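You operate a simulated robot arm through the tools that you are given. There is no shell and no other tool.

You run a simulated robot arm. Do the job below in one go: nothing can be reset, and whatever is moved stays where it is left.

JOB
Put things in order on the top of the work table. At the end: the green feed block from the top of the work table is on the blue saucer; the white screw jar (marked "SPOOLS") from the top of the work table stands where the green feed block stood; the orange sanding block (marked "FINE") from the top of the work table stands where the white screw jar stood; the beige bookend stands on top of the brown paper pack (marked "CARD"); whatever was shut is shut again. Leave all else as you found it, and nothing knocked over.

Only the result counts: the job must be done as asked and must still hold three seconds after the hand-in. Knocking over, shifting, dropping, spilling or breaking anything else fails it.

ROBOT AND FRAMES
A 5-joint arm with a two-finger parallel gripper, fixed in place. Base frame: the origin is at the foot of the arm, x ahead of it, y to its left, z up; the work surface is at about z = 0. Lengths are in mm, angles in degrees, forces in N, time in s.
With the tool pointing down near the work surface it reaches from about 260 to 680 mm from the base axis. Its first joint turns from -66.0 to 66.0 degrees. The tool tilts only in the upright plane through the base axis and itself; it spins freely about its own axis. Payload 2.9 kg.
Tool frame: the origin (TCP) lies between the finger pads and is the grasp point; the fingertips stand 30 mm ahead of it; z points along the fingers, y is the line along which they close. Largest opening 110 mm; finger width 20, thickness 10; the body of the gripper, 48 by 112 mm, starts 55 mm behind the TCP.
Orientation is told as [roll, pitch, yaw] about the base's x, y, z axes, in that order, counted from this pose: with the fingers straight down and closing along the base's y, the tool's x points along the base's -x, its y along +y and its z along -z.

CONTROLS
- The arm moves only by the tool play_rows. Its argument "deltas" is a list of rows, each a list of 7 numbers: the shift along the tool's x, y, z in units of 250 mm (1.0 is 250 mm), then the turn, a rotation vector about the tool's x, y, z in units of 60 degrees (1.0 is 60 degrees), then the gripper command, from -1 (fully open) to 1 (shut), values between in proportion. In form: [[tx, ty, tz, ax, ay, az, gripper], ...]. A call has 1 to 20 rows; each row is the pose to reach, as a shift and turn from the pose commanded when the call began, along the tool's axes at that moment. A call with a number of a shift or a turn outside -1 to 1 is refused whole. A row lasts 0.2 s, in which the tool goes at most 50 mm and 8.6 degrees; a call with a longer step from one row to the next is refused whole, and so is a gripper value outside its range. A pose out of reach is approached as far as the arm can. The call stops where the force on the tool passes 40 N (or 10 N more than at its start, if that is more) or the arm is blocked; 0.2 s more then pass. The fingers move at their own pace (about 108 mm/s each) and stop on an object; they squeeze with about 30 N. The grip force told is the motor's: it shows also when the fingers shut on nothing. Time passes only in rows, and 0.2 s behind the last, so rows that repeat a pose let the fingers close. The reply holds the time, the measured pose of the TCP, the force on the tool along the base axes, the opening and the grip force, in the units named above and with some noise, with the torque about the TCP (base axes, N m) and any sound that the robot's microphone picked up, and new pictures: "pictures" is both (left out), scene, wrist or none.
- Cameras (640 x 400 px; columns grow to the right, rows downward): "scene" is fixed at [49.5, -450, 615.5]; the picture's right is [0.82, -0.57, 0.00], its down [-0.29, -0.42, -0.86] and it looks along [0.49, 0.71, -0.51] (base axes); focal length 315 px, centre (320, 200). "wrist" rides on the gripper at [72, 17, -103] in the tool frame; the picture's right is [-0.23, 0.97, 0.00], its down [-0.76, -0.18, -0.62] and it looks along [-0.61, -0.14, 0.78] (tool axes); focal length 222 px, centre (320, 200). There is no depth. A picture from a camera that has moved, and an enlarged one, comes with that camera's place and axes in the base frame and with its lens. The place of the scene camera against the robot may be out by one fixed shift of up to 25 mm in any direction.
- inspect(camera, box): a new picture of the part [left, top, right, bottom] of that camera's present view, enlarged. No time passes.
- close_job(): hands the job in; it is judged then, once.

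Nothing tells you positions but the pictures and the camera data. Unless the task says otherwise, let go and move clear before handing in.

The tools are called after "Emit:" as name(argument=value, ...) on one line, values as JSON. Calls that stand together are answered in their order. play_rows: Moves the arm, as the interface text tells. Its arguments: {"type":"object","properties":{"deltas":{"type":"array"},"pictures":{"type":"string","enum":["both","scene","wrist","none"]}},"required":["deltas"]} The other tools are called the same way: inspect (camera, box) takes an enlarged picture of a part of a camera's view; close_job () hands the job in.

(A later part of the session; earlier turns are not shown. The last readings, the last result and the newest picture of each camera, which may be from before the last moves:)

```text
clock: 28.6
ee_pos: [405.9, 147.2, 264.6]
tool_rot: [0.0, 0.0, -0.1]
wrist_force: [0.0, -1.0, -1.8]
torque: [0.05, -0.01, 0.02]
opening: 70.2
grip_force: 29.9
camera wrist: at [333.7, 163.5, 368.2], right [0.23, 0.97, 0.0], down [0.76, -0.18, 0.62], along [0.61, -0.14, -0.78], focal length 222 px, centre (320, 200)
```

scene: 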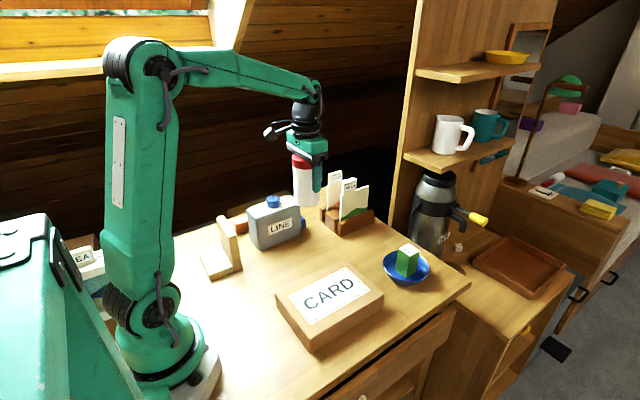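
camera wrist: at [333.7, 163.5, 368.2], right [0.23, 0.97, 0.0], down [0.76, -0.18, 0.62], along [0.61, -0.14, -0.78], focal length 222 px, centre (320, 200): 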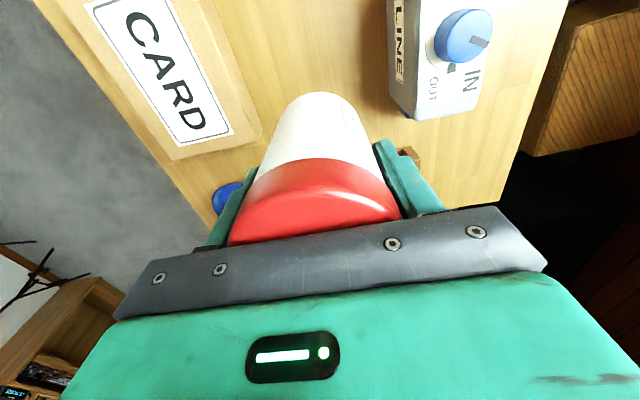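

Jar hangs upright above the target (405.5, 147). Lowering to just above the table.

Emit:
play_rows(deltas=[[0, 0, 0.16, 0, 0, 0, 1], [0, 0, 0.32, 0, 0, 0, 1], [0, 0, 0.48, 0, 0, 0, 1], [0, 0, 0.62, 0, 0, 0, 1], [0, 0, 0.7, 0, 0, 0, 1], [0, 0, 0.736, 0, 0, 0, 1], [0, 0, 0.744, 0, 0, 0, 1], [0, 0, 0.744, 0, 0, 0, 1]], pictures="both")

```text
clock: 30.4
ee_pos: [404.6, 147.1, 78.5]
tool_rot: [0.0, -0.1, 0.1]
wrist_force: [-0.2, -0.7, -1.8]
torque: [0.0, 0.03, 0.03]
opening: 70.0
grip_force: 30.3
camera wrist: at [333.1, 163.5, 181.7], right [0.23, 0.97, 0.0], down [0.76, -0.18, 0.62], along [0.61, -0.14, -0.78], focal length 222 px, centre (320, 200)
```

scene: 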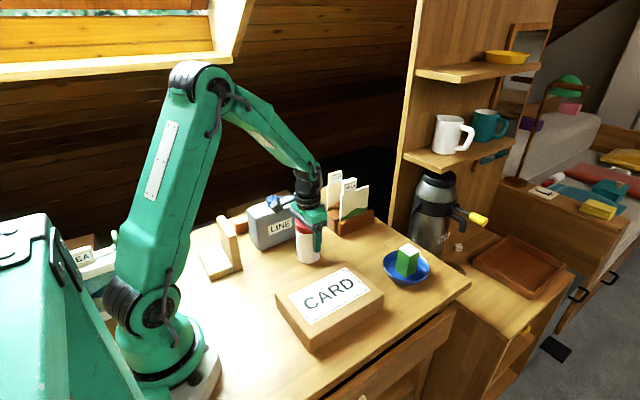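
wrist: 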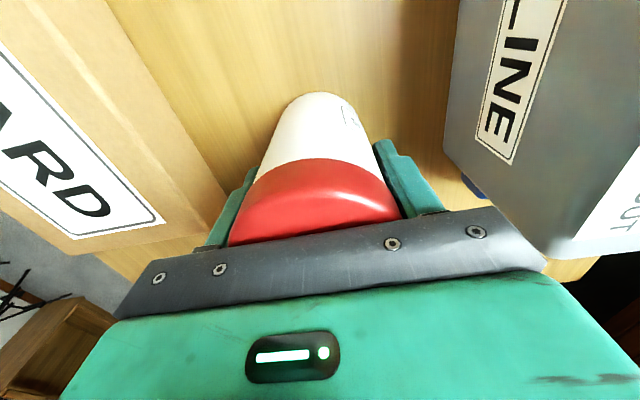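

Emit:
play_rows(deltas=[[0, 0, 0.004, 0, 0, 0, 1], [0, 0, 0.008, 0, 0, 0, 1]], pictures="none")

Emit:
play_rows(deltas=[[0, 0, 0.002, 0, 0, 0, 1], [0, 0, 0.004, 0, 0, 0, 1]], pictures="none")

```text
clock: 31.0
ee_pos: [405.6, 148.0, 76.2]
tool_rot: [0.0, 0.0, 0.0]
wrist_force: [-0.1, 0.3, -1.8]
torque: [-0.03, -0.02, 0.0]
opening: 70.1
grip_force: 30.3
```

```text
clock: 31.6
ee_pos: [404.6, 146.3, 75.3]
tool_rot: [0.1, 0.0, 0.0]
wrist_force: [0.9, -0.3, -1.2]
torque: [0.0, 0.01, 0.02]
opening: 69.8
grip_force: 29.7
```

Emit:
play_rows(deltas=[[0, 0, 0.002, 0, 0, 0, 1], [0, 0, 0.004, 0, 0, 0, 1]], pictures="none")

```text
clock: 32.2
ee_pos: [405.1, 146.7, 75.8]
tool_rot: [0.0, 0.0, -0.1]
wrist_force: [-4.7, -1.7, 8.8]
torque: [-0.14, 0.21, -0.03]
opening: 69.7
grip_force: 29.5
```

Table contact felt. Opening and rising straight up.

Emit:
play_rows(deltas=[[0, 0, -0.002, 0, 0, 0, 0.0], [0, 0, -0.002, 0, 0, 0, -1], [0, 0, -0.002, 0, 0, 0, -1], [0, 0, -0.002, 0, 0, 0, -1], [0, 0, -0.1, 0, 0, 0, -1], [0, 0, -0.28, 0, 0, 0, -1], [0, 0, -0.46, 0, 0, 0, -1], [0, 0, -0.62, 0, 0, 0, -1], [0, 0, -0.62, 0, 0, 0, -1]], pictures="both")

Emit:
inspect(camera="wrist", box=[240, 40, 400, 160])

```text
clock: 34.2
ee_pos: [405.1, 146.9, 230.3]
tool_rot: [0.0, -0.1, 0.0]
wrist_force: [-0.1, -0.1, 0.2]
torque: [0.02, 0.03, -0.02]
opening: 110.1
grip_force: 0.1
camera wrist: at [334.2, 163.8, 334.0], right [0.23, 0.97, 0.0], down [0.76, -0.18, 0.62], along [0.61, -0.14, -0.78], focal length 222 px, centre (320, 200)
```

scene: 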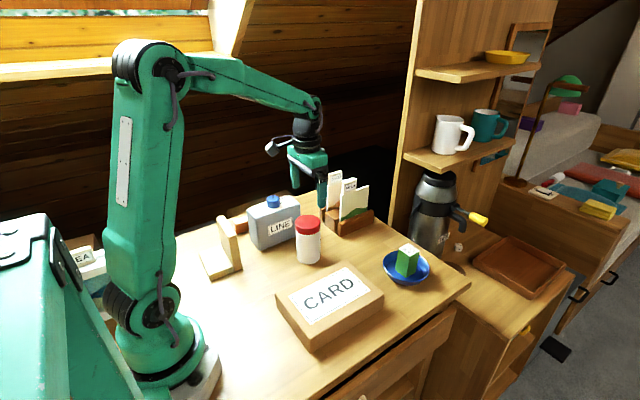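
wrist: 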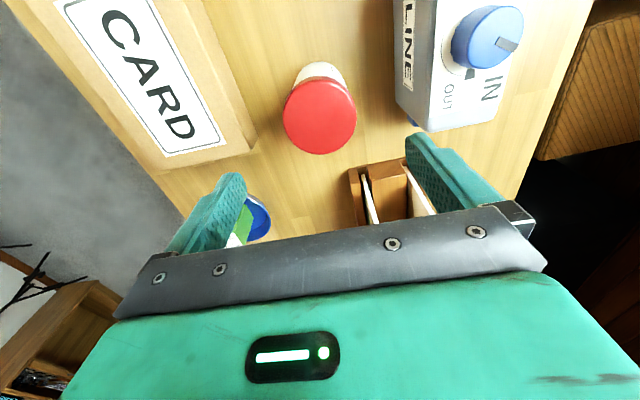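

```text
3.33 times, centred on (320, 100) of wrist
camera zoom: at [334.2, 163.8, 334.0], right [0.23, 0.97, 0.0], down [0.76, -0.18, 0.62], along [0.61, -0.14, -0.78], focal length 740 px, centre (320, 533)
```

zoom: 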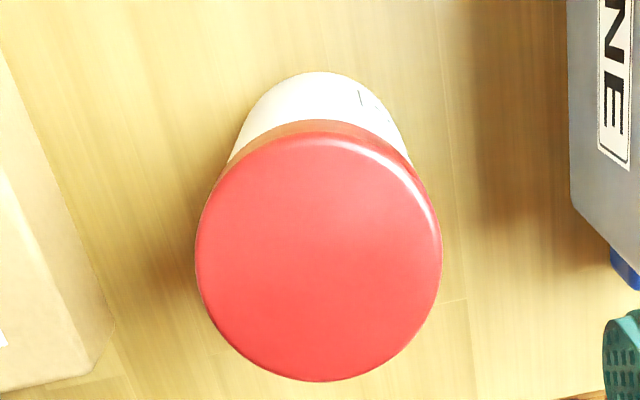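

The jar now stands at the green block's old spot (≈406, 147). Next, over to the orange sanding block near (309, 390).

Emit:
play_rows(deltas=[[0, 0, -0.12, 0, 0, 0, -1], [0.05, 0.12, -0.2, 0, 0, 0, -1], [0.11, 0.28, -0.2, 0, 0, 0, -1], [0.17, 0.44, -0.2, 0, 0, 0, -1], [0.23, 0.6, -0.2, 0, 0, 0, -1], [0.29, 0.76, -0.2, 0, 0, 0, -1], [0.35, 0.9, -0.2, 0, 0, 0, -1], [0.386, 0.972, -0.2, 0, 0, 0, -1], [0.386, 0.972, -0.2, 0, 0, 0, -1]], pictures="both")

Emit:
inspect(camera="wrist", box=[220, 20, 420, 170])

```text
clock: 36.2
ee_pos: [309.3, 389.7, 279.0]
tool_rot: [0.0, 0.1, 0.0]
wrist_force: [-0.2, 0.1, -0.3]
torque: [0.01, 0.0, 0.03]
opening: 109.9
grip_force: 0.1
camera wrist: at [237.2, 407.0, 382.4], right [0.23, 0.97, 0.0], down [0.76, -0.18, 0.62], along [0.61, -0.14, -0.78], focal length 222 px, centre (320, 200)
```

scene: 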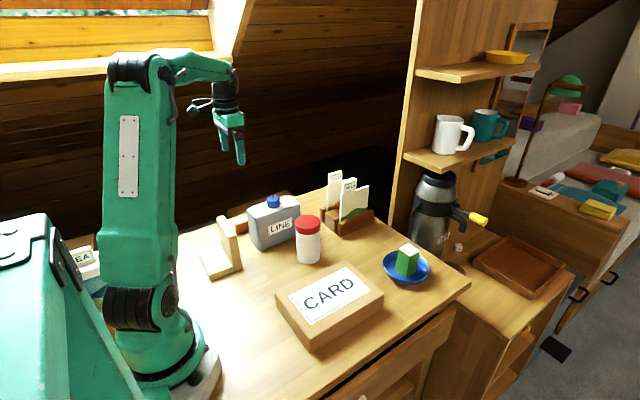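
wrist: 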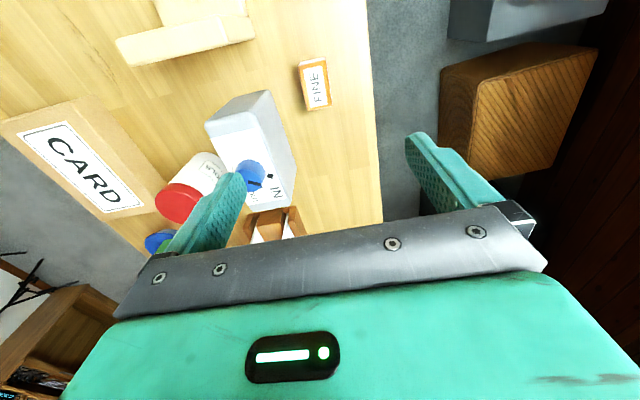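

```text
2.67 times, centred on (320, 95) of wrist
camera zoom: at [237.2, 407.0, 382.4], right [0.23, 0.97, 0.0], down [0.76, -0.18, 0.62], along [0.61, -0.14, -0.78], focal length 592 px, centre (320, 480)
```

zoom: 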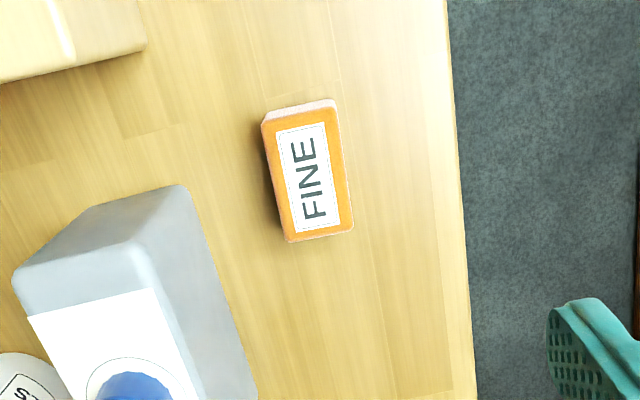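

The orange block is around (306, 385) lying flat with FINE facing up. Coming lower for its exact pose.

Emit:
play_rows(deltas=[[0.006, -0.01, 0.16, 0, 0, 0, -1], [0.012, -0.02, 0.34, 0, 0, 0, -1], [0.012, -0.02, 0.5, 0, 0, 0, -1], [0.012, -0.02, 0.52, 0, 0, 0, -1], [0.012, -0.02, 0.52, 0, 0, 0, -1]], pictures="both")

Emit:
inspect(camera="wrist", box=[240, 40, 400, 160])

```text
clock: 37.4
ee_pos: [305.2, 387.0, 148.7]
tool_rot: [0.1, -0.1, 0.0]
wrist_force: [1.1, 1.1, 0.2]
torque: [0.0, 0.02, 0.02]
opening: 109.9
grip_force: 0.1
camera wrist: at [234.2, 402.3, 252.4], right [0.23, 0.97, 0.0], down [0.76, -0.18, 0.62], along [0.61, -0.14, -0.78], focal length 222 px, centre (320, 200)
```

scene: 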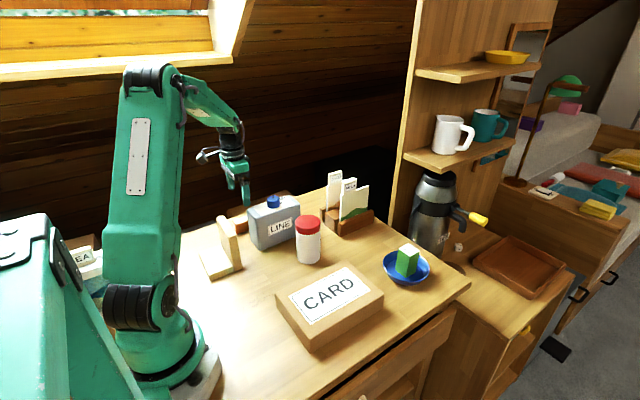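
wrist: 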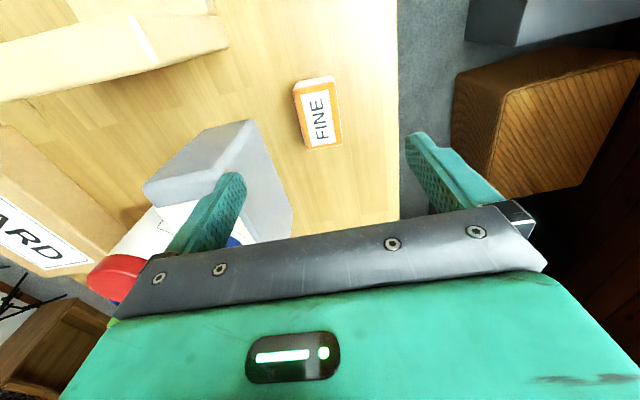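

```text
3.33 times, centred on (320, 100) of wrist
camera zoom: at [234.2, 402.3, 252.4], right [0.23, 0.97, 0.0], down [0.76, -0.18, 0.62], along [0.61, -0.14, -0.78], focal length 740 px, centre (320, 533)
```

zoom: 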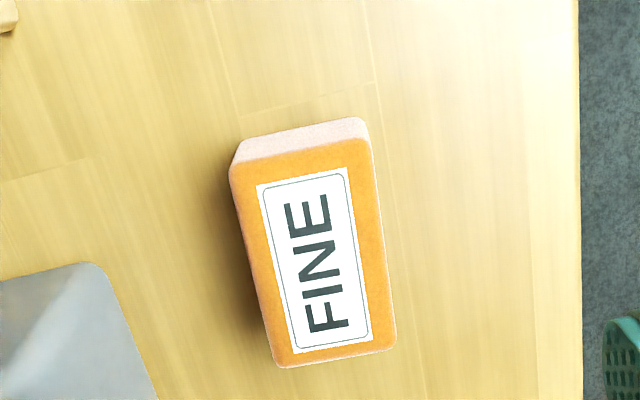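

The block measures about 62×39×28 mm at (308, 384), yaw ≈ -4°. The can is close on its -y side, so I'll check the can's clearance before choosing finger direction.

Emit:
inspect(camera="wrist", box=[130, 90, 310, 250])

Emit:
inspect(camera="wrist", box=[380, 0, 640, 210])

```text
2.50 times, centred on (220, 170) of wrist
camera zoom: at [234.2, 402.3, 252.4], right [0.23, 0.97, 0.0], down [0.76, -0.18, 0.62], along [0.61, -0.14, -0.78], focal length 555 px, centre (570, 275)
```

zoom: 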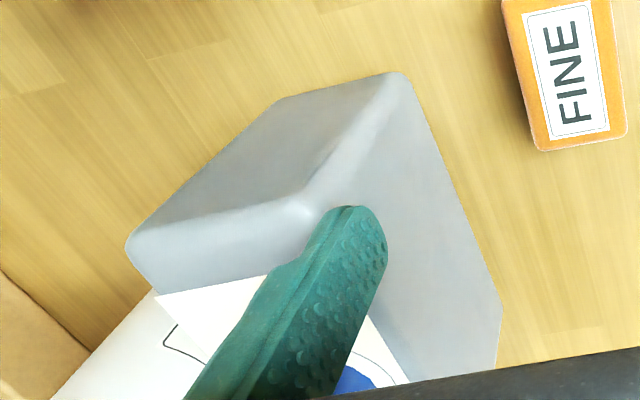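

```text
1.90 times, centred on (510, 105) of wrist
camera zoom: at [234.2, 402.3, 252.4], right [0.23, 0.97, 0.0], down [0.76, -0.18, 0.62], along [0.61, -0.14, -0.78], focal length 423 px, centre (-42, 381)
```

zoom: 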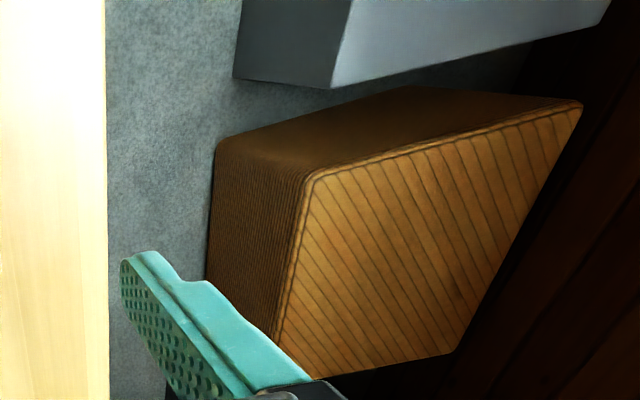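

The can's nearest face is at about y = 306, giving ample room for closing along y. I'll narrow the fingers to ~75 mm, align, and go down to 6 mm above the table.

Emit:
play_rows(deltas=[[-0.004, -0.002, 0.08, 0, 0, 0.0667, -0.36], [-0.008, -0.004, 0.2, 0, 0, 0.0667, -0.36], [-0.008, -0.004, 0.32, 0, 0, 0.0667, -0.36], [-0.008, -0.004, 0.41, 0, 0, 0.0667, -0.36], [-0.008, -0.004, 0.456, 0, 0, 0.0667, -0.36], [-0.008, -0.004, 0.456, 0, 0, 0.0667, -0.36]], pictures="both")

```text
clock: 38.8
ee_pos: [307.4, 383.3, 36.4]
tool_rot: [0.0, 0.0, -4.0]
wrist_force: [0.1, -0.3, 0.2]
torque: [-0.01, -0.02, 0.05]
opening: 74.7
grip_force: 0.0
camera wrist: at [237.5, 405.6, 138.9], right [0.29, 0.96, 0.0], down [0.75, -0.23, 0.62], along [0.6, -0.18, -0.78], focal length 222 px, centre (320, 200)
```

scene: 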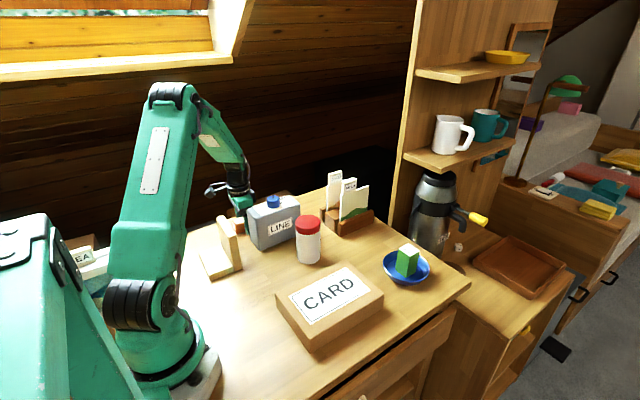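
wrist: 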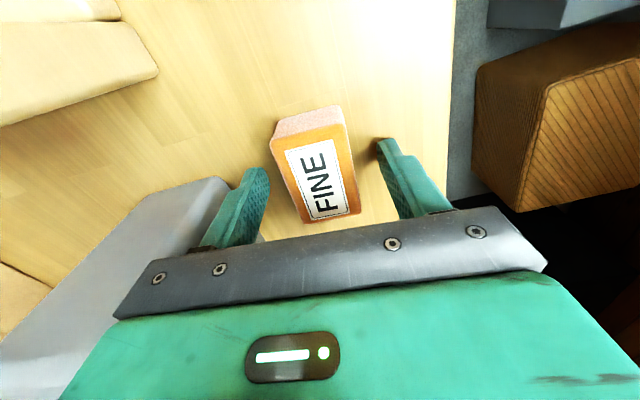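

The block is centred between the fingers. Closing.

Emit:
play_rows(deltas=[[0, 0, 0, 0, 0, 0, 1], [0, 0, 0, 0, 0, 0, 1], [0, 0, 0, 0, 0, 0, 1], [0, 0, 0, 0, 0, 0, 1]], pictures="none")

Emit:
play_rows(deltas=[[0, 0, -0.04, 0, 0, 0, 1], [0, 0, -0.16, 0, 0, 0, 1], [0, 0, -0.3, 0, 0, 0, 1], [0, 0, -0.3, 0, 0, 0, 1]], pictures="both")

```text
clock: 39.8
ee_pos: [308.3, 383.6, 35.5]
tool_rot: [-0.1, 0.0, -4.0]
wrist_force: [-0.7, 0.0, 0.4]
torque: [-0.01, 0.01, 0.01]
opening: 39.1
grip_force: 30.0
```

```text
clock: 40.8
ee_pos: [308.6, 383.3, 109.9]
tool_rot: [0.0, 0.0, -4.0]
wrist_force: [0.0, -0.5, -1.1]
torque: [0.01, -0.01, -0.02]
opening: 39.4
grip_force: 30.5
camera wrist: at [238.2, 404.7, 214.1], right [0.29, 0.96, 0.0], down [0.75, -0.23, 0.62], along [0.6, -0.18, -0.78], focal length 222 px, centre (320, 200)
```

scene: 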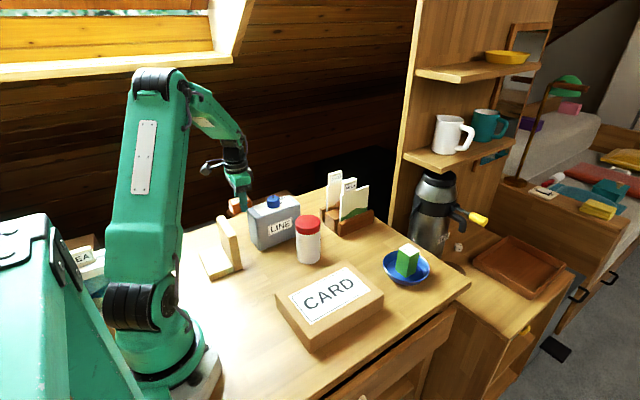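
wrist: 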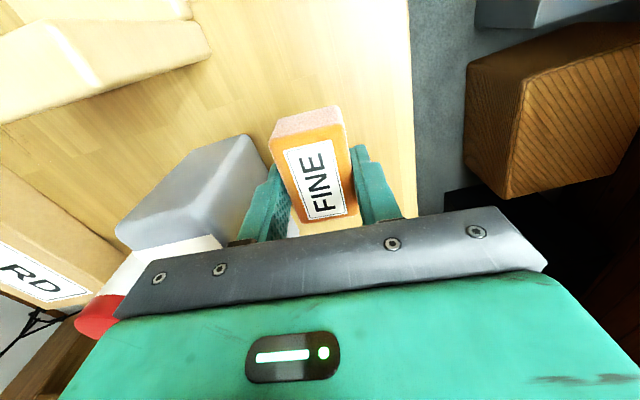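

The orange block is held. I'll raise it a bit more and carry it along +x to the jar's old spot (487, 385).

Emit:
play_rows(deltas=[[0, 0, -0.16, 0, 0, 0, 1], [-0.1, 0.008, -0.24, 0, 0, 0, 1], [-0.27, 0.02, -0.24, 0, 0, 0, 1], [-0.44, 0.033, -0.24, 0, 0, 0, 1], [-0.6, 0.045, -0.24, 0, 0, 0, 1], [-0.714, 0.054, -0.24, 0, 0, 0, 1], [-0.714, 0.054, -0.24, 0, 0, 0, 1]], pictures="both")

```text
clock: 42.4
ee_pos: [487.0, 385.1, 170.6]
tool_rot: [0.0, 0.0, -4.0]
wrist_force: [0.1, 0.3, -0.2]
torque: [0.01, 0.01, 0.0]
opening: 39.5
grip_force: 29.9
camera wrist: at [416.8, 406.7, 274.2], right [0.29, 0.96, 0.0], down [0.75, -0.23, 0.62], along [0.6, -0.18, -0.78], focal length 222 px, centre (320, 200)
```

scene: 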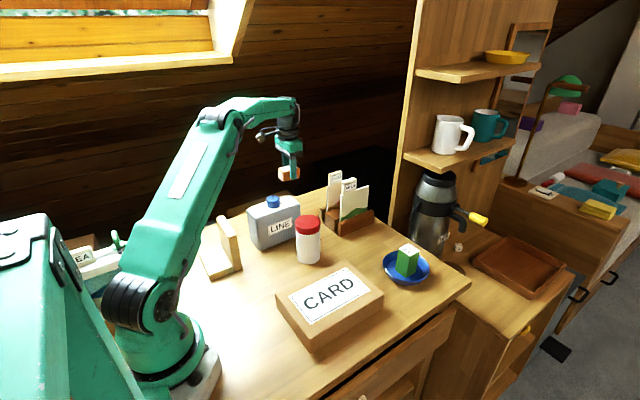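
wrist: 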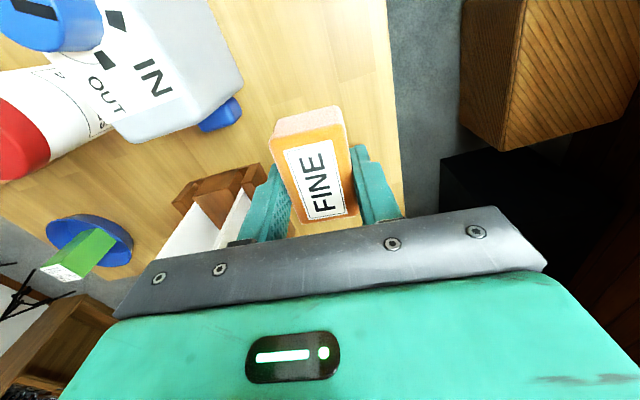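

Over the jar's old spot with clear table below. Lowering to just above contact, then creeping.

Emit:
play_rows(deltas=[[0, 0, 0.16, 0, 0, 0, 1], [0, 0, 0.32, 0, 0, 0, 1], [0, 0, 0.44, 0, 0, 0, 1], [0, 0, 0.51, 0, 0, 0, 1], [0, 0, 0.528, 0, 0, 0, 1], [0, 0, 0.532, 0, 0, 0, 1], [0, 0, 0.532, 0, 0, 0, 1]], pictures="none")

Emit:
play_rows(deltas=[[0, 0, 0.003, 0, 0, 0, 1], [0, 0, 0.006, 0, 0, 0, 1]], pictures="none")

```text
clock: 44.0
ee_pos: [486.3, 385.4, 36.6]
tool_rot: [-0.1, 0.1, -4.1]
wrist_force: [-0.8, 0.9, -0.8]
torque: [0.01, 0.0, 0.05]
opening: 39.1
grip_force: 30.3
```

```text
clock: 44.6
ee_pos: [486.9, 383.7, 36.4]
tool_rot: [0.0, 0.1, -3.9]
wrist_force: [0.1, -0.9, -1.2]
torque: [-0.03, 0.0, 0.01]
opening: 39.3
grip_force: 29.6
```

Emit:
play_rows(deltas=[[0, 0, 0.003, 0, 0, 0, 1], [0, 0, 0.006, 0, 0, 0, 1]], pictures="none")

```text
clock: 45.2
ee_pos: [487.3, 384.6, 35.5]
tool_rot: [-0.1, 0.0, -4.0]
wrist_force: [-4.0, -4.1, 10.5]
torque: [-0.18, 0.14, 0.04]
opening: 39.5
grip_force: 30.1
```

Contact reached. Opening the fingers and rising straight up.

Emit:
play_rows(deltas=[[0, 0, -0.003, 0, 0, 0, 0.0], [0, 0, -0.003, 0, 0, 0, -0.36], [0, 0, -0.003, 0, 0, 0, -0.36], [0, 0, -0.1, 0, 0, 0, -0.36], [0, 0, -0.26, 0, 0, 0, -0.36], [0, 0, -0.44, 0, 0, 0, -0.36], [0, 0, -0.62, 0, 0, 0, -1], [0, 0, -0.78, 0, 0, 0, -1], [0, 0, -0.78, 0, 0, 0, -1]], pictures="both")

Emit:
inspect(camera="wrist", box=[240, 40, 400, 160])

```text
clock: 47.2
ee_pos: [486.1, 384.1, 230.9]
tool_rot: [0.0, 0.0, -4.0]
wrist_force: [0.0, 0.1, -0.3]
torque: [-0.01, 0.01, -0.03]
opening: 110.0
grip_force: 0.0
camera wrist: at [416.1, 406.5, 334.4], right [0.29, 0.96, 0.0], down [0.75, -0.23, 0.62], along [0.6, -0.18, -0.78], focal length 222 px, centre (320, 200)
```

scene: 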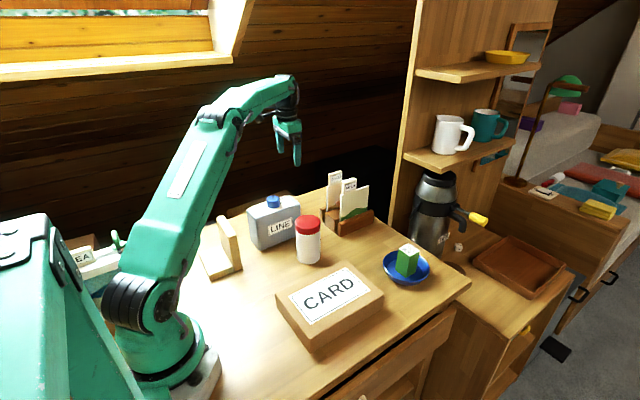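
wrist: 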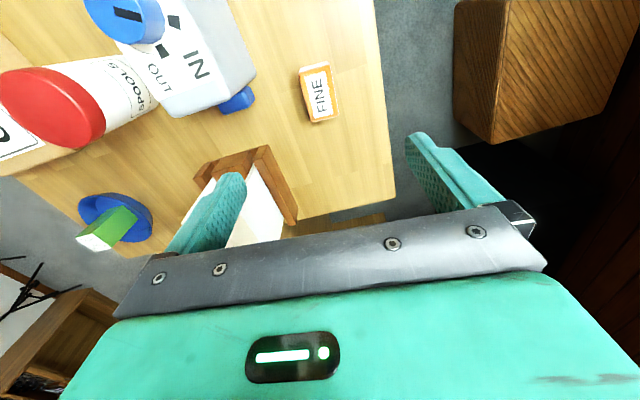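

```text
3.33 times, centred on (320, 100) of wrist
camera zoom: at [416.1, 406.5, 334.4], right [0.29, 0.96, 0.0], down [0.75, -0.23, 0.62], along [0.6, -0.18, -0.78], focal length 740 px, centre (320, 533)
```

zoom: 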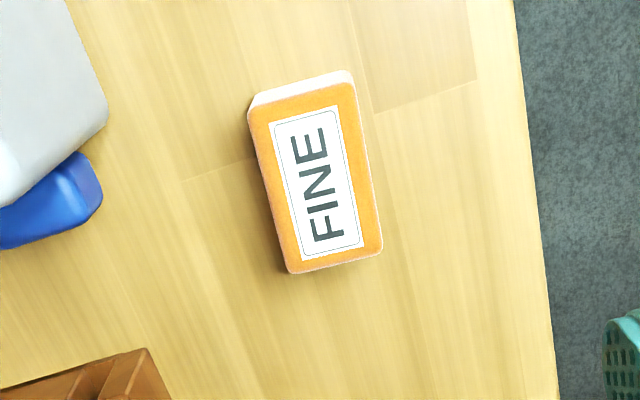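

SPOOLS is now confirmed on the jar, and the orange block sits on the jar's old spot. Next is the bookend: upright plate about x 208–229, y 214–315, 119 mm tall; I'll go above it with the fingers closing along x.

Emit:
play_rows(deltas=[[0, 0, -0.12, 0, 0, -0.14, -1], [0.13, -0.07, -0.12, 0, 0, -0.28, -1], [0.26, -0.139, -0.12, 0, 0, -0.42, -1], [0.39, -0.208, -0.12, 0, 0, -0.56, -1], [0.518, -0.277, -0.12, 0, 0, -0.7, -1], [0.518, -0.277, -0.12, 0, 0, -0.84, -1], [0.518, -0.277, -0.12, 0, 0, -0.98, -1], [0.518, -0.277, -0.12, 0, 0, -1.0, -1]], pictures="none")

Emit:
play_rows(deltas=[[0.125, 0.078, 0, 0, 0, -0.14, -1], [0.25, 0.155, 0, 0, 0, -0.28, -1], [0.375, 0.233, 0, 0, 0, -0.42, -1], [0.5015, 0.311, 0, 0, 0, -0.5667, -1], [0.5015, 0.311, 0, 0, 0, -0.5667, -1]], pictures="both")

Emit:
inspect(camera="wrist", box=[220, 20, 420, 170])

```text
clock: 49.0
ee_pos: [352.0, 325.3, 259.6]
tool_rot: [0.0, 0.0, 56.3]
wrist_force: [0.6, 0.0, -0.1]
torque: [0.03, 0.01, 0.0]
opening: 109.7
grip_force: 0.0
```

```text
refused: row 4 steps farther than a row can; nothing moved
```

```text
2.67 times, centred on (320, 95) of wrist
camera zoom: at [298.6, 273.7, 362.8], right [-0.68, 0.73, 0.0], down [0.57, 0.53, 0.62], along [0.46, 0.43, -0.78], focal length 592 px, centre (320, 480)
```

zoom: 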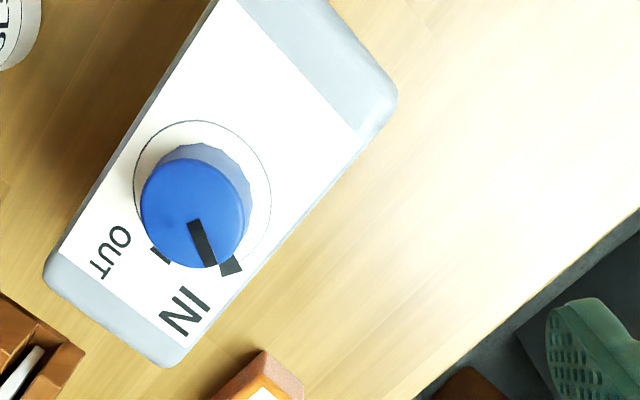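

The last step was a bit too large in rotation; I'll repeat with finer rows.

Emit:
play_rows(deltas=[[0.1, 0.062, 0, 0, 0, -0.12, -1], [0.2, 0.124, 0, 0, 0, -0.24, -1], [0.3, 0.186, 0, 0, 0, -0.36, -1], [0.4, 0.248, 0, 0, 0, -0.48, -1], [0.5015, 0.311, 0, 0, 0, -0.5667, -1], [0.5015, 0.311, 0, 0, 0, -0.5667, -1]], pictures="both")

Emit:
inspect(camera="wrist", box=[220, 20, 420, 170])

```text
clock: 50.4
ee_pos: [218.0, 264.2, 260.6]
tool_rot: [0.0, -0.1, 90.2]
wrist_force: [-0.8, -0.5, 0.7]
torque: [0.01, 0.0, 0.0]
opening: 109.8
grip_force: 0.1
camera wrist: at [202.2, 191.5, 362.3], right [-0.97, 0.23, 0.0], down [0.18, 0.76, 0.62], along [0.14, 0.61, -0.78], focal length 222 px, centre (320, 200)
```

scene: 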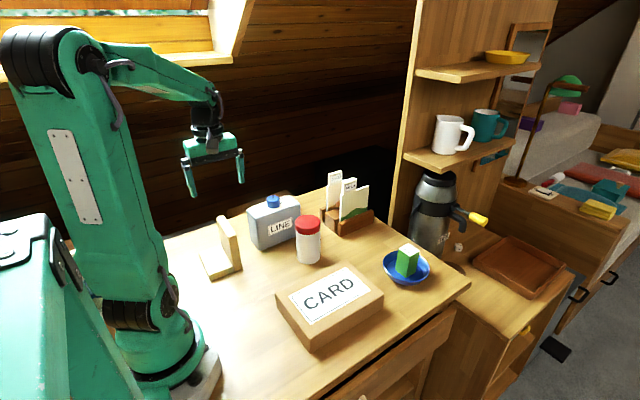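
wrist: 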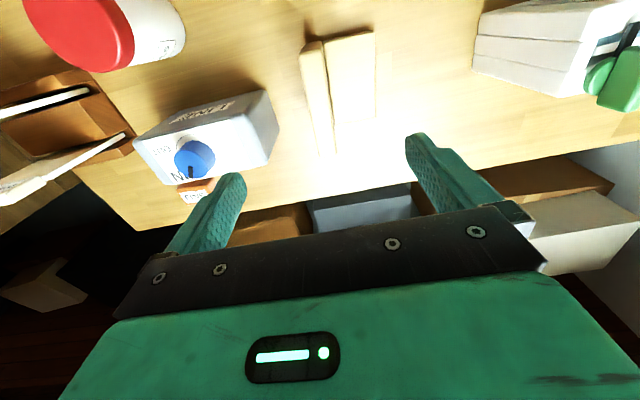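

```text
2.67 times, centred on (320, 95) of wrist
camera zoom: at [202.2, 191.5, 362.3], right [-0.97, 0.23, 0.0], down [0.18, 0.76, 0.62], along [0.14, 0.61, -0.78], focal length 592 px, centre (320, 480)
```

zoom: 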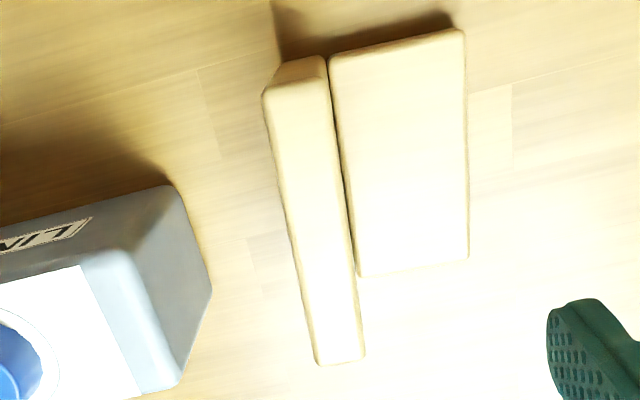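

The bookend's plate is centred at (218, 265), ~22 mm thick, turned -3.5°. I'll align and descend to grip its upper part at TCP z = 85.

Emit:
play_rows(deltas=[[-0.0028, 0.0016, 0.15, 0, 0, 0.0583, -0.6], [-0.0028, 0.0016, 0.3, 0, 0, 0.0583, -0.6], [-0.0028, 0.0016, 0.45, 0, 0, 0.0583, -0.6], [-0.0028, 0.0016, 0.6, 0, 0, 0.0583, -0.6], [-0.0028, 0.0016, 0.7, 0, 0, 0.0583, -0.6], [-0.0028, 0.0016, 0.7, 0, 0, 0.0583, -0.6]], pictures="both")

Emit:
inspect(camera="scene", box=[170, 170, 290, 290])

```text
clock: 51.8
ee_pos: [216.5, 265.1, 84.7]
tool_rot: [0.0, 0.1, 86.6]
wrist_force: [-0.6, 0.2, 0.6]
torque: [0.0, 0.0, -0.01]
opening: 88.0
grip_force: 0.1
camera wrist: at [196.8, 193.8, 187.6], right [-0.96, 0.29, 0.0], down [0.22, 0.75, 0.62], along [0.18, 0.6, -0.78], focal length 222 px, centre (320, 200)
```

scene: 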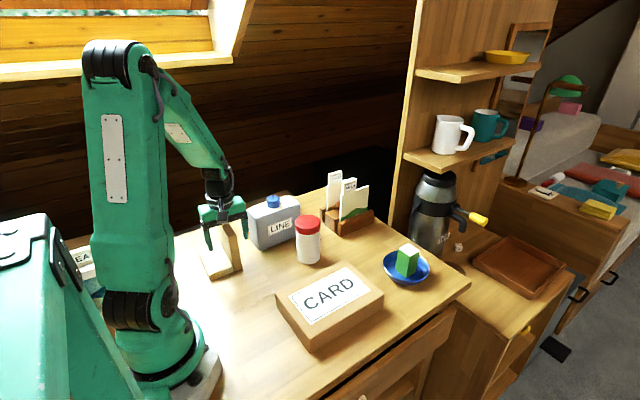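
wrist: 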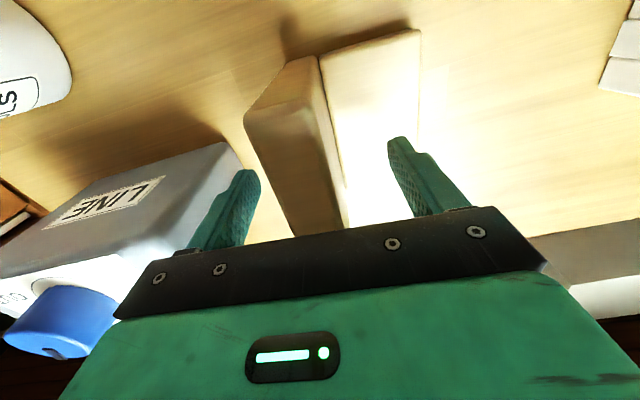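

```text
3.33 times, centred on (230, 230) of scene
camera zoom: at [49.5, -450.0, 615.5], right [0.82, -0.57, 0.0], down [-0.29, -0.42, -0.86], along [0.49, 0.71, -0.51], focal length 1050 px, centre (620, 100)
```

zoom: 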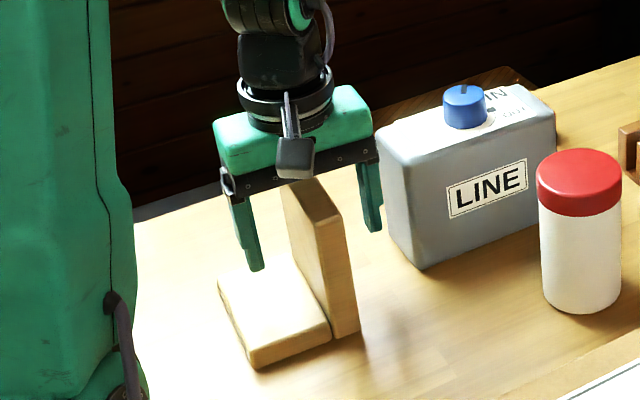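

Fingers straddle the plate with room to the can. Closing and lifting a little.

Emit:
play_rows(deltas=[[0, 0, 0, 0, 0, 0, 0.2], [0, 0, 0, 0, 0, 0, 0.5], [0, 0, 0, 0, 0, 0, 1], [0, 0, 0, 0, 0, 0, 1], [0, 0, 0, 0, 0, 0, 1]], pictures="none")

Emit:
play_rows(deltas=[[0, 0, -0.02, 0, 0, 0, 1], [0, 0, -0.06, 0, 0, 0, 1], [0, 0, -0.12, 0, 0, 0, 1], [0, 0, -0.12, 0, 0, 0, 1]], pictures="both")

Emit:
inspect(camera="scene", box=[170, 170, 290, 290])

```text
clock: 53.0
ee_pos: [218.1, 264.6, 85.2]
tool_rot: [0.0, 0.0, 86.6]
wrist_force: [-3.3, -0.3, 0.6]
torque: [0.34, 0.15, 0.11]
opening: 23.7
grip_force: 29.8
```

```text
clock: 54.0
ee_pos: [218.3, 264.4, 115.2]
tool_rot: [0.0, -0.1, 86.5]
wrist_force: [0.6, 0.2, -5.3]
torque: [-0.01, -0.12, 0.01]
opening: 23.9
grip_force: 30.0
camera wrist: at [197.3, 193.3, 218.2], right [-0.96, 0.29, 0.0], down [0.22, 0.75, 0.62], along [0.18, 0.6, -0.78], focal length 222 px, centre (320, 200)
```

scene: 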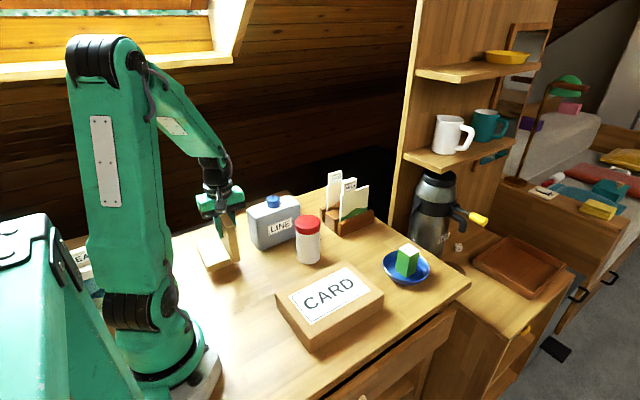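
wrist: 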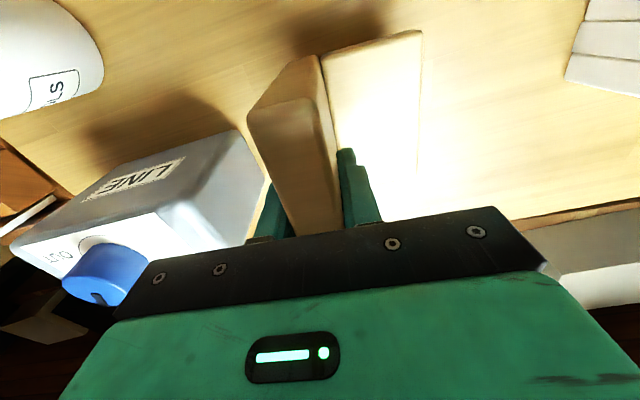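

```text
3.33 times, centred on (230, 230) of scene
camera zoom: at [49.5, -450.0, 615.6], right [0.82, -0.57, 0.0], down [-0.29, -0.42, -0.86], along [0.49, 0.71, -0.51], focal length 1050 px, centre (620, 100)
```

zoom: 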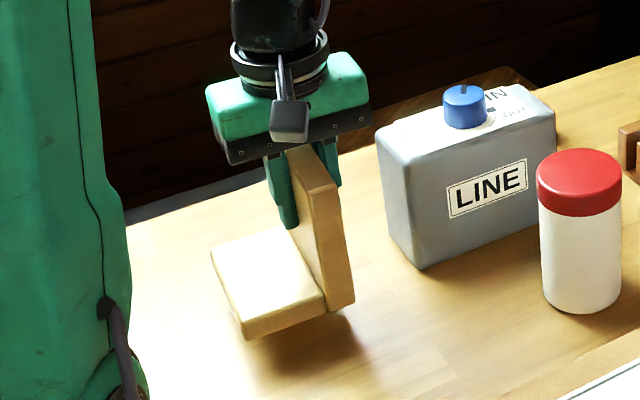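

The bookend is held level (about 5 N). I'll raise it well above everything and move to where the wrist camera can see the whole CARD pack beside the held bookend.

Emit:
play_rows(deltas=[[0, 0, -0.14, 0, 0, 0, 1], [0, 0, -0.3, 0, 0, 0, 1], [0, 0, -0.46, 0, 0, 0, 1], [0, 0, -0.62, 0, 0, 0, 1], [0, 0, -0.74, 0, 0, 0, 1]], pictures="none")

Emit:
play_rows(deltas=[[0.005, -0.06, -0.07, 0, 0, 0.12, 1], [0.01, -0.12, -0.14, 0, 0, 0.24, 1], [0.015, -0.18, -0.21, 0, 0, 0.36, 1], [0.019, -0.24, -0.27, 0, 0, 0.48, 1], [0.024, -0.3, -0.33, 0, 0, 0.6, 1], [0.028, -0.36, -0.39, 0, 0, 0.72, 1], [0.031, -0.41, -0.44, 0, 0, 0.84, 1], [0.0335, -0.4505, -0.48, 0, 0, 0.96, 1], [0.0335, -0.4505, -0.48, 0, 0, 1.0, 1]], pictures="scene")

Emit:
play_rows(deltas=[[0, 0, 0, 0, 0, 0.12, 1], [0, 0, 0, 0, 0, 0.24, 1], [0, 0, 0, 0, 0, 0.36, 1], [0, 0, 0, 0, 0, 0.48, 1], [0, 0, 0, 0, 0, 0.5, 1], [0, 0, 0, 0, 0, 0.5, 1]], pictures="both")

Emit:
inspect(camera="wrist", box=[80, 20, 280, 190])

```text
clock: 55.2
ee_pos: [216.5, 264.6, 300.3]
tool_rot: [-0.1, -0.1, 86.4]
wrist_force: [-0.1, -0.5, -4.8]
torque: [0.04, -0.03, -0.02]
opening: 23.9
grip_force: 30.6
```

```text
clock: 57.2
ee_pos: [329.5, 250.0, 420.2]
tool_rot: [0.1, -0.1, 26.4]
wrist_force: [0.5, -0.3, -4.4]
torque: [-0.1, -0.06, 0.01]
opening: 24.0
grip_force: 30.4
```

scene: 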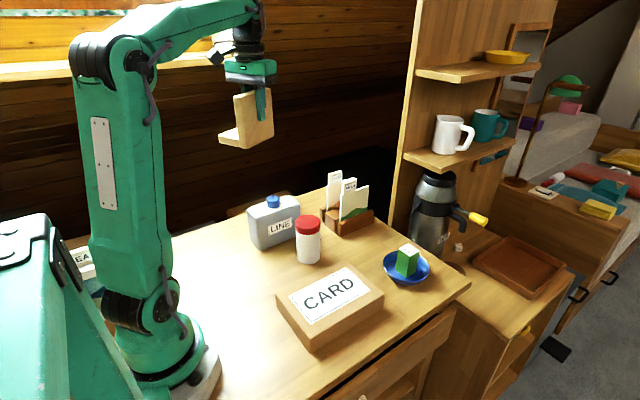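

```text
clock: 58.6
ee_pos: [330.3, 251.1, 420.3]
tool_rot: [0.0, -0.1, -3.5]
wrist_force: [1.0, -0.5, -5.6]
torque: [-0.1, 0.02, 0.0]
opening: 24.1
grip_force: 29.8
camera wrist: at [259.3, 271.1, 523.0], right [0.29, 0.96, 0.0], down [0.75, -0.22, 0.62], along [0.6, -0.18, -0.78], focal length 222 px, centre (320, 200)
```

scene: 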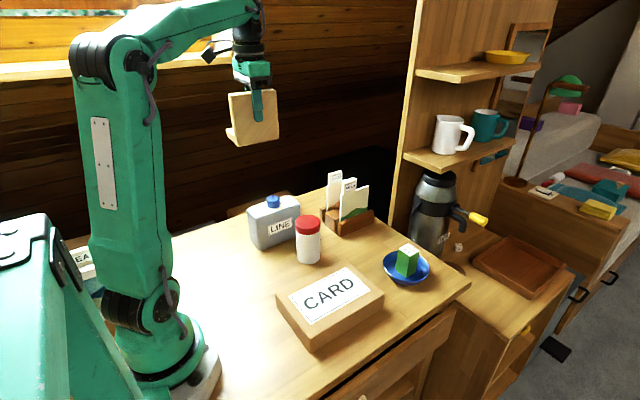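
wrist: 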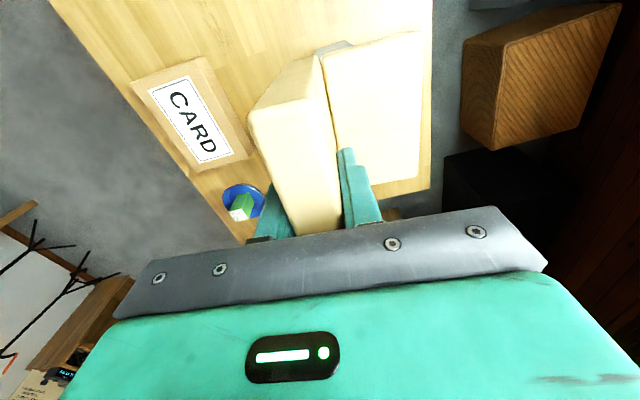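

```text
2.35 times, centred on (180, 105) of wrist
camera zoom: at [259.3, 271.1, 523.0], right [0.29, 0.96, 0.0], down [0.75, -0.22, 0.62], along [0.6, -0.18, -0.78], focal length 523 px, centre (649, 424)
```

zoom: 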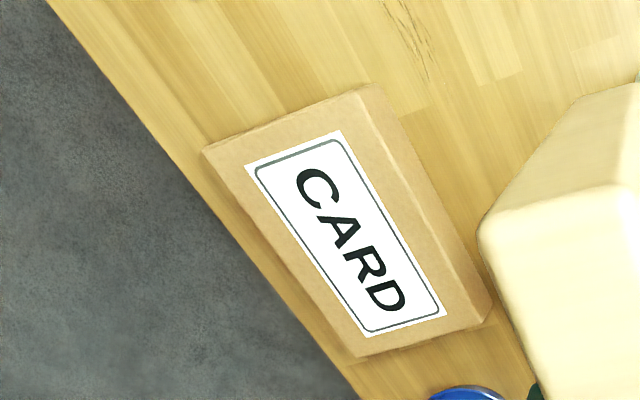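

I can see the whole pack. I'll zoom closer on it to separate its top face from its side face.

Emit:
inspect(camera="wrist", box=[120, 45, 260, 180])

Emit:
inspect(camera="scene", box=[260, 245, 400, 365])

```text
2.96 times, centred on (190, 112) of wrist
camera zoom: at [259.3, 271.1, 523.0], right [0.29, 0.96, 0.0], down [0.75, -0.22, 0.62], along [0.6, -0.18, -0.78], focal length 658 px, centre (705, 459)
```

zoom: 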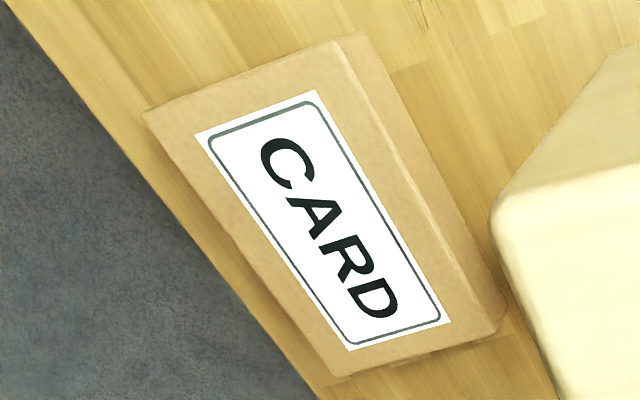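

```text
3.33 times, centred on (330, 305) of scene
camera zoom: at [49.5, -450.0, 615.6], right [0.82, -0.57, 0.0], down [-0.29, -0.42, -0.86], along [0.49, 0.71, -0.51], focal length 1050 px, centre (287, -150)
```

zoom: 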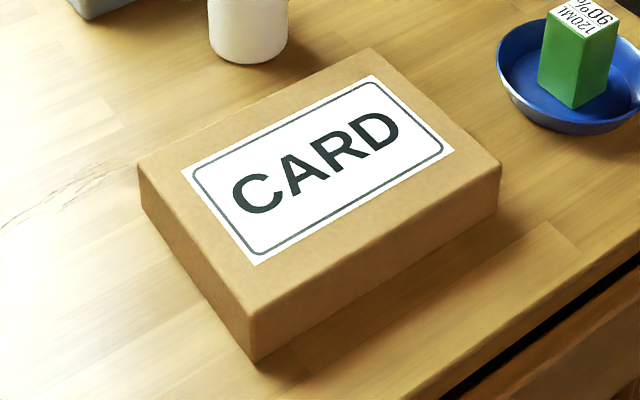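

The pack's top face is about x 244–452, y -110–36, 45 mm high, centred (348, -38). I'll carry the bookend (its foot extends toward +y now) to TCP (348, -71) so its footprint centres on the pack.

Emit:
play_rows(deltas=[[-0.015, -0.12, 0.03, 0, 0, 0, 1], [-0.03, -0.25, 0.08, 0, 0, 0, 1], [-0.045, -0.38, 0.13, 0, 0, 0, 1], [-0.06, -0.51, 0.18, 0, 0, 0, 1], [-0.075, -0.6366, 0.24, 0, 0, 0, 1]], pictures="none")

Emit:
play_rows(deltas=[[-0.015, -0.13, 0.06, 0, 0, 0, 1], [-0.03, -0.26, 0.13, 0, 0, 0, 1], [-0.045, -0.39, 0.2, 0, 0, 0, 1], [-0.06, -0.52, 0.27, 0, 0, 0, 1], [-0.0752, -0.6406, 0.34, 0, 0, 0, 1], [-0.0752, -0.6406, 0.4, 0, 0, 0, 1], [-0.0752, -0.6406, 0.4, 0, 0, 0, 1]], pictures="both")

```text
clock: 59.8
ee_pos: [338.6, 90.8, 360.1]
tool_rot: [-0.1, 0.0, -3.4]
wrist_force: [0.1, 0.1, -5.4]
torque: [-0.06, 0.01, 0.04]
opening: 24.3
grip_force: 30.1
```

```text
clock: 61.4
ee_pos: [347.2, -71.8, 258.4]
tool_rot: [0.0, -0.1, -3.4]
wrist_force: [0.6, 0.9, -5.8]
torque: [-0.06, -0.02, -0.02]
opening: 23.7
grip_force: 29.9
camera wrist: at [277.8, -50.9, 362.7], right [0.29, 0.96, 0.0], down [0.75, -0.22, 0.62], along [0.6, -0.18, -0.78], focal length 222 px, centre (320, 200)
```

scene: 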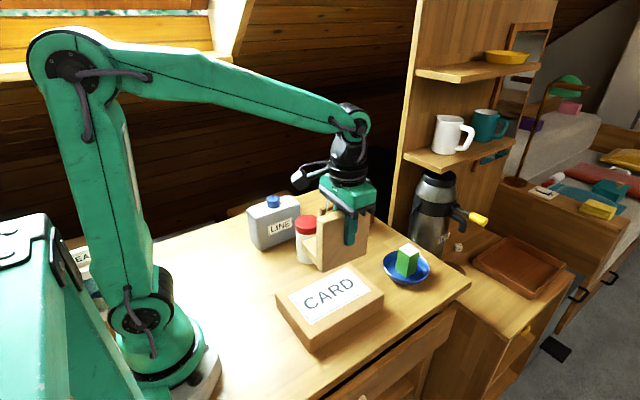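
wrist: 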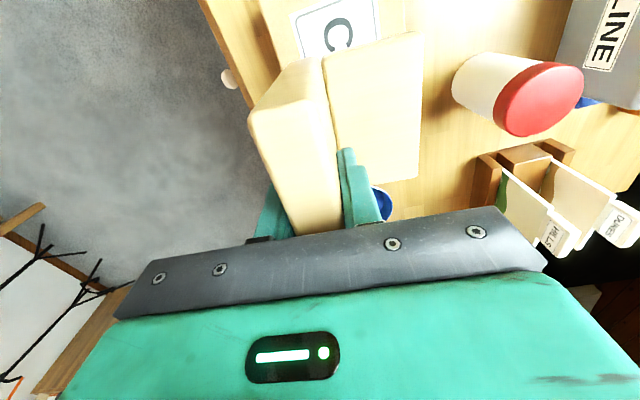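

The bookend hangs above the pack. Lowering to about 12 mm above the expected contact height.

Emit:
play_rows(deltas=[[0, 0, 0.14, 0, 0, 0, 1], [0, 0, 0.28, 0, 0, 0, 1], [0, 0, 0.4, 0, 0, 0, 1], [0, 0, 0.472, 0, 0, 0, 1], [0, 0, 0.472, 0, 0, 0, 1]], pictures="both")

Emit:
inspect(camera="scene", box=[260, 220, 420, 360])

```text
clock: 62.6
ee_pos: [348.2, -70.7, 142.7]
tool_rot: [0.0, -0.1, -3.5]
wrist_force: [-0.4, -0.9, -4.0]
torque: [-0.07, 0.01, 0.01]
opening: 23.5
grip_force: 29.8
camera wrist: at [278.0, -49.9, 244.8], right [0.29, 0.96, 0.0], down [0.75, -0.22, 0.62], along [0.6, -0.18, -0.78], focal length 222 px, centre (320, 200)
```

scene: 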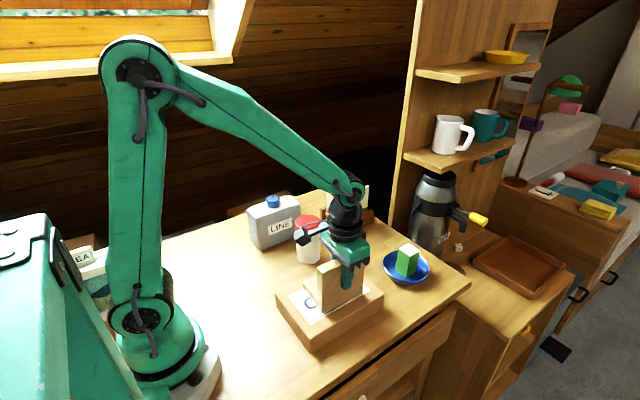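
wrist: 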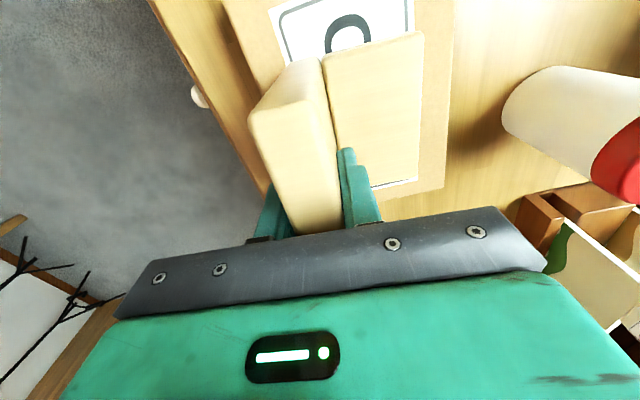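

```text
2.86 times, centred on (340, 290) of scene
camera zoom: at [49.5, -450.0, 615.5], right [0.82, -0.57, 0.0], down [-0.29, -0.42, -0.86], along [0.49, 0.71, -0.51], focal length 900 px, centre (263, -57)
```

zoom: 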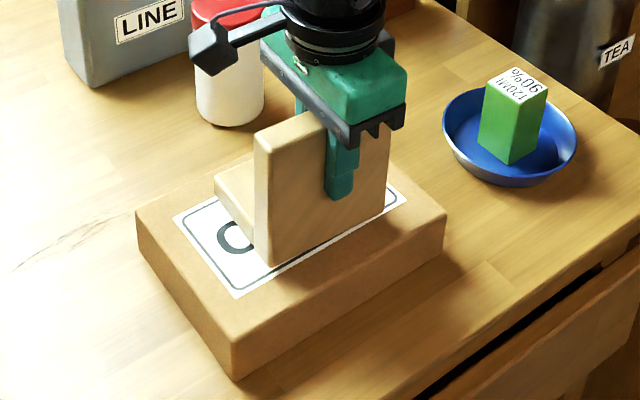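

Well placed over the pack. Creeping down.

Emit:
play_rows(deltas=[[0, 0, 0.008, 0, 0, 0, 1], [0, 0, 0.016, 0, 0, 0, 1], [0, 0, 0.024, 0, 0, 0, 1], [0, 0, 0.032, 0, 0, 0, 1]], pictures="none")

Emit:
play_rows(deltas=[[0, 0, 0.004, 0, 0, 0, 1], [0, 0, 0.008, 0, 0, 0, 1]], pictures="none")

```text
clock: 63.6
ee_pos: [348.0, -71.7, 134.7]
tool_rot: [0.0, 0.0, -3.5]
wrist_force: [-4.8, -0.5, 13.4]
torque: [0.28, 0.82, 0.08]
opening: 24.0
grip_force: 30.0
```

```text
clock: 64.2
ee_pos: [349.8, -71.9, 132.8]
tool_rot: [0.0, -0.2, -3.3]
wrist_force: [-4.4, 3.6, 25.1]
torque: [0.97, -0.14, 0.09]
opening: 23.8
grip_force: 30.3
```

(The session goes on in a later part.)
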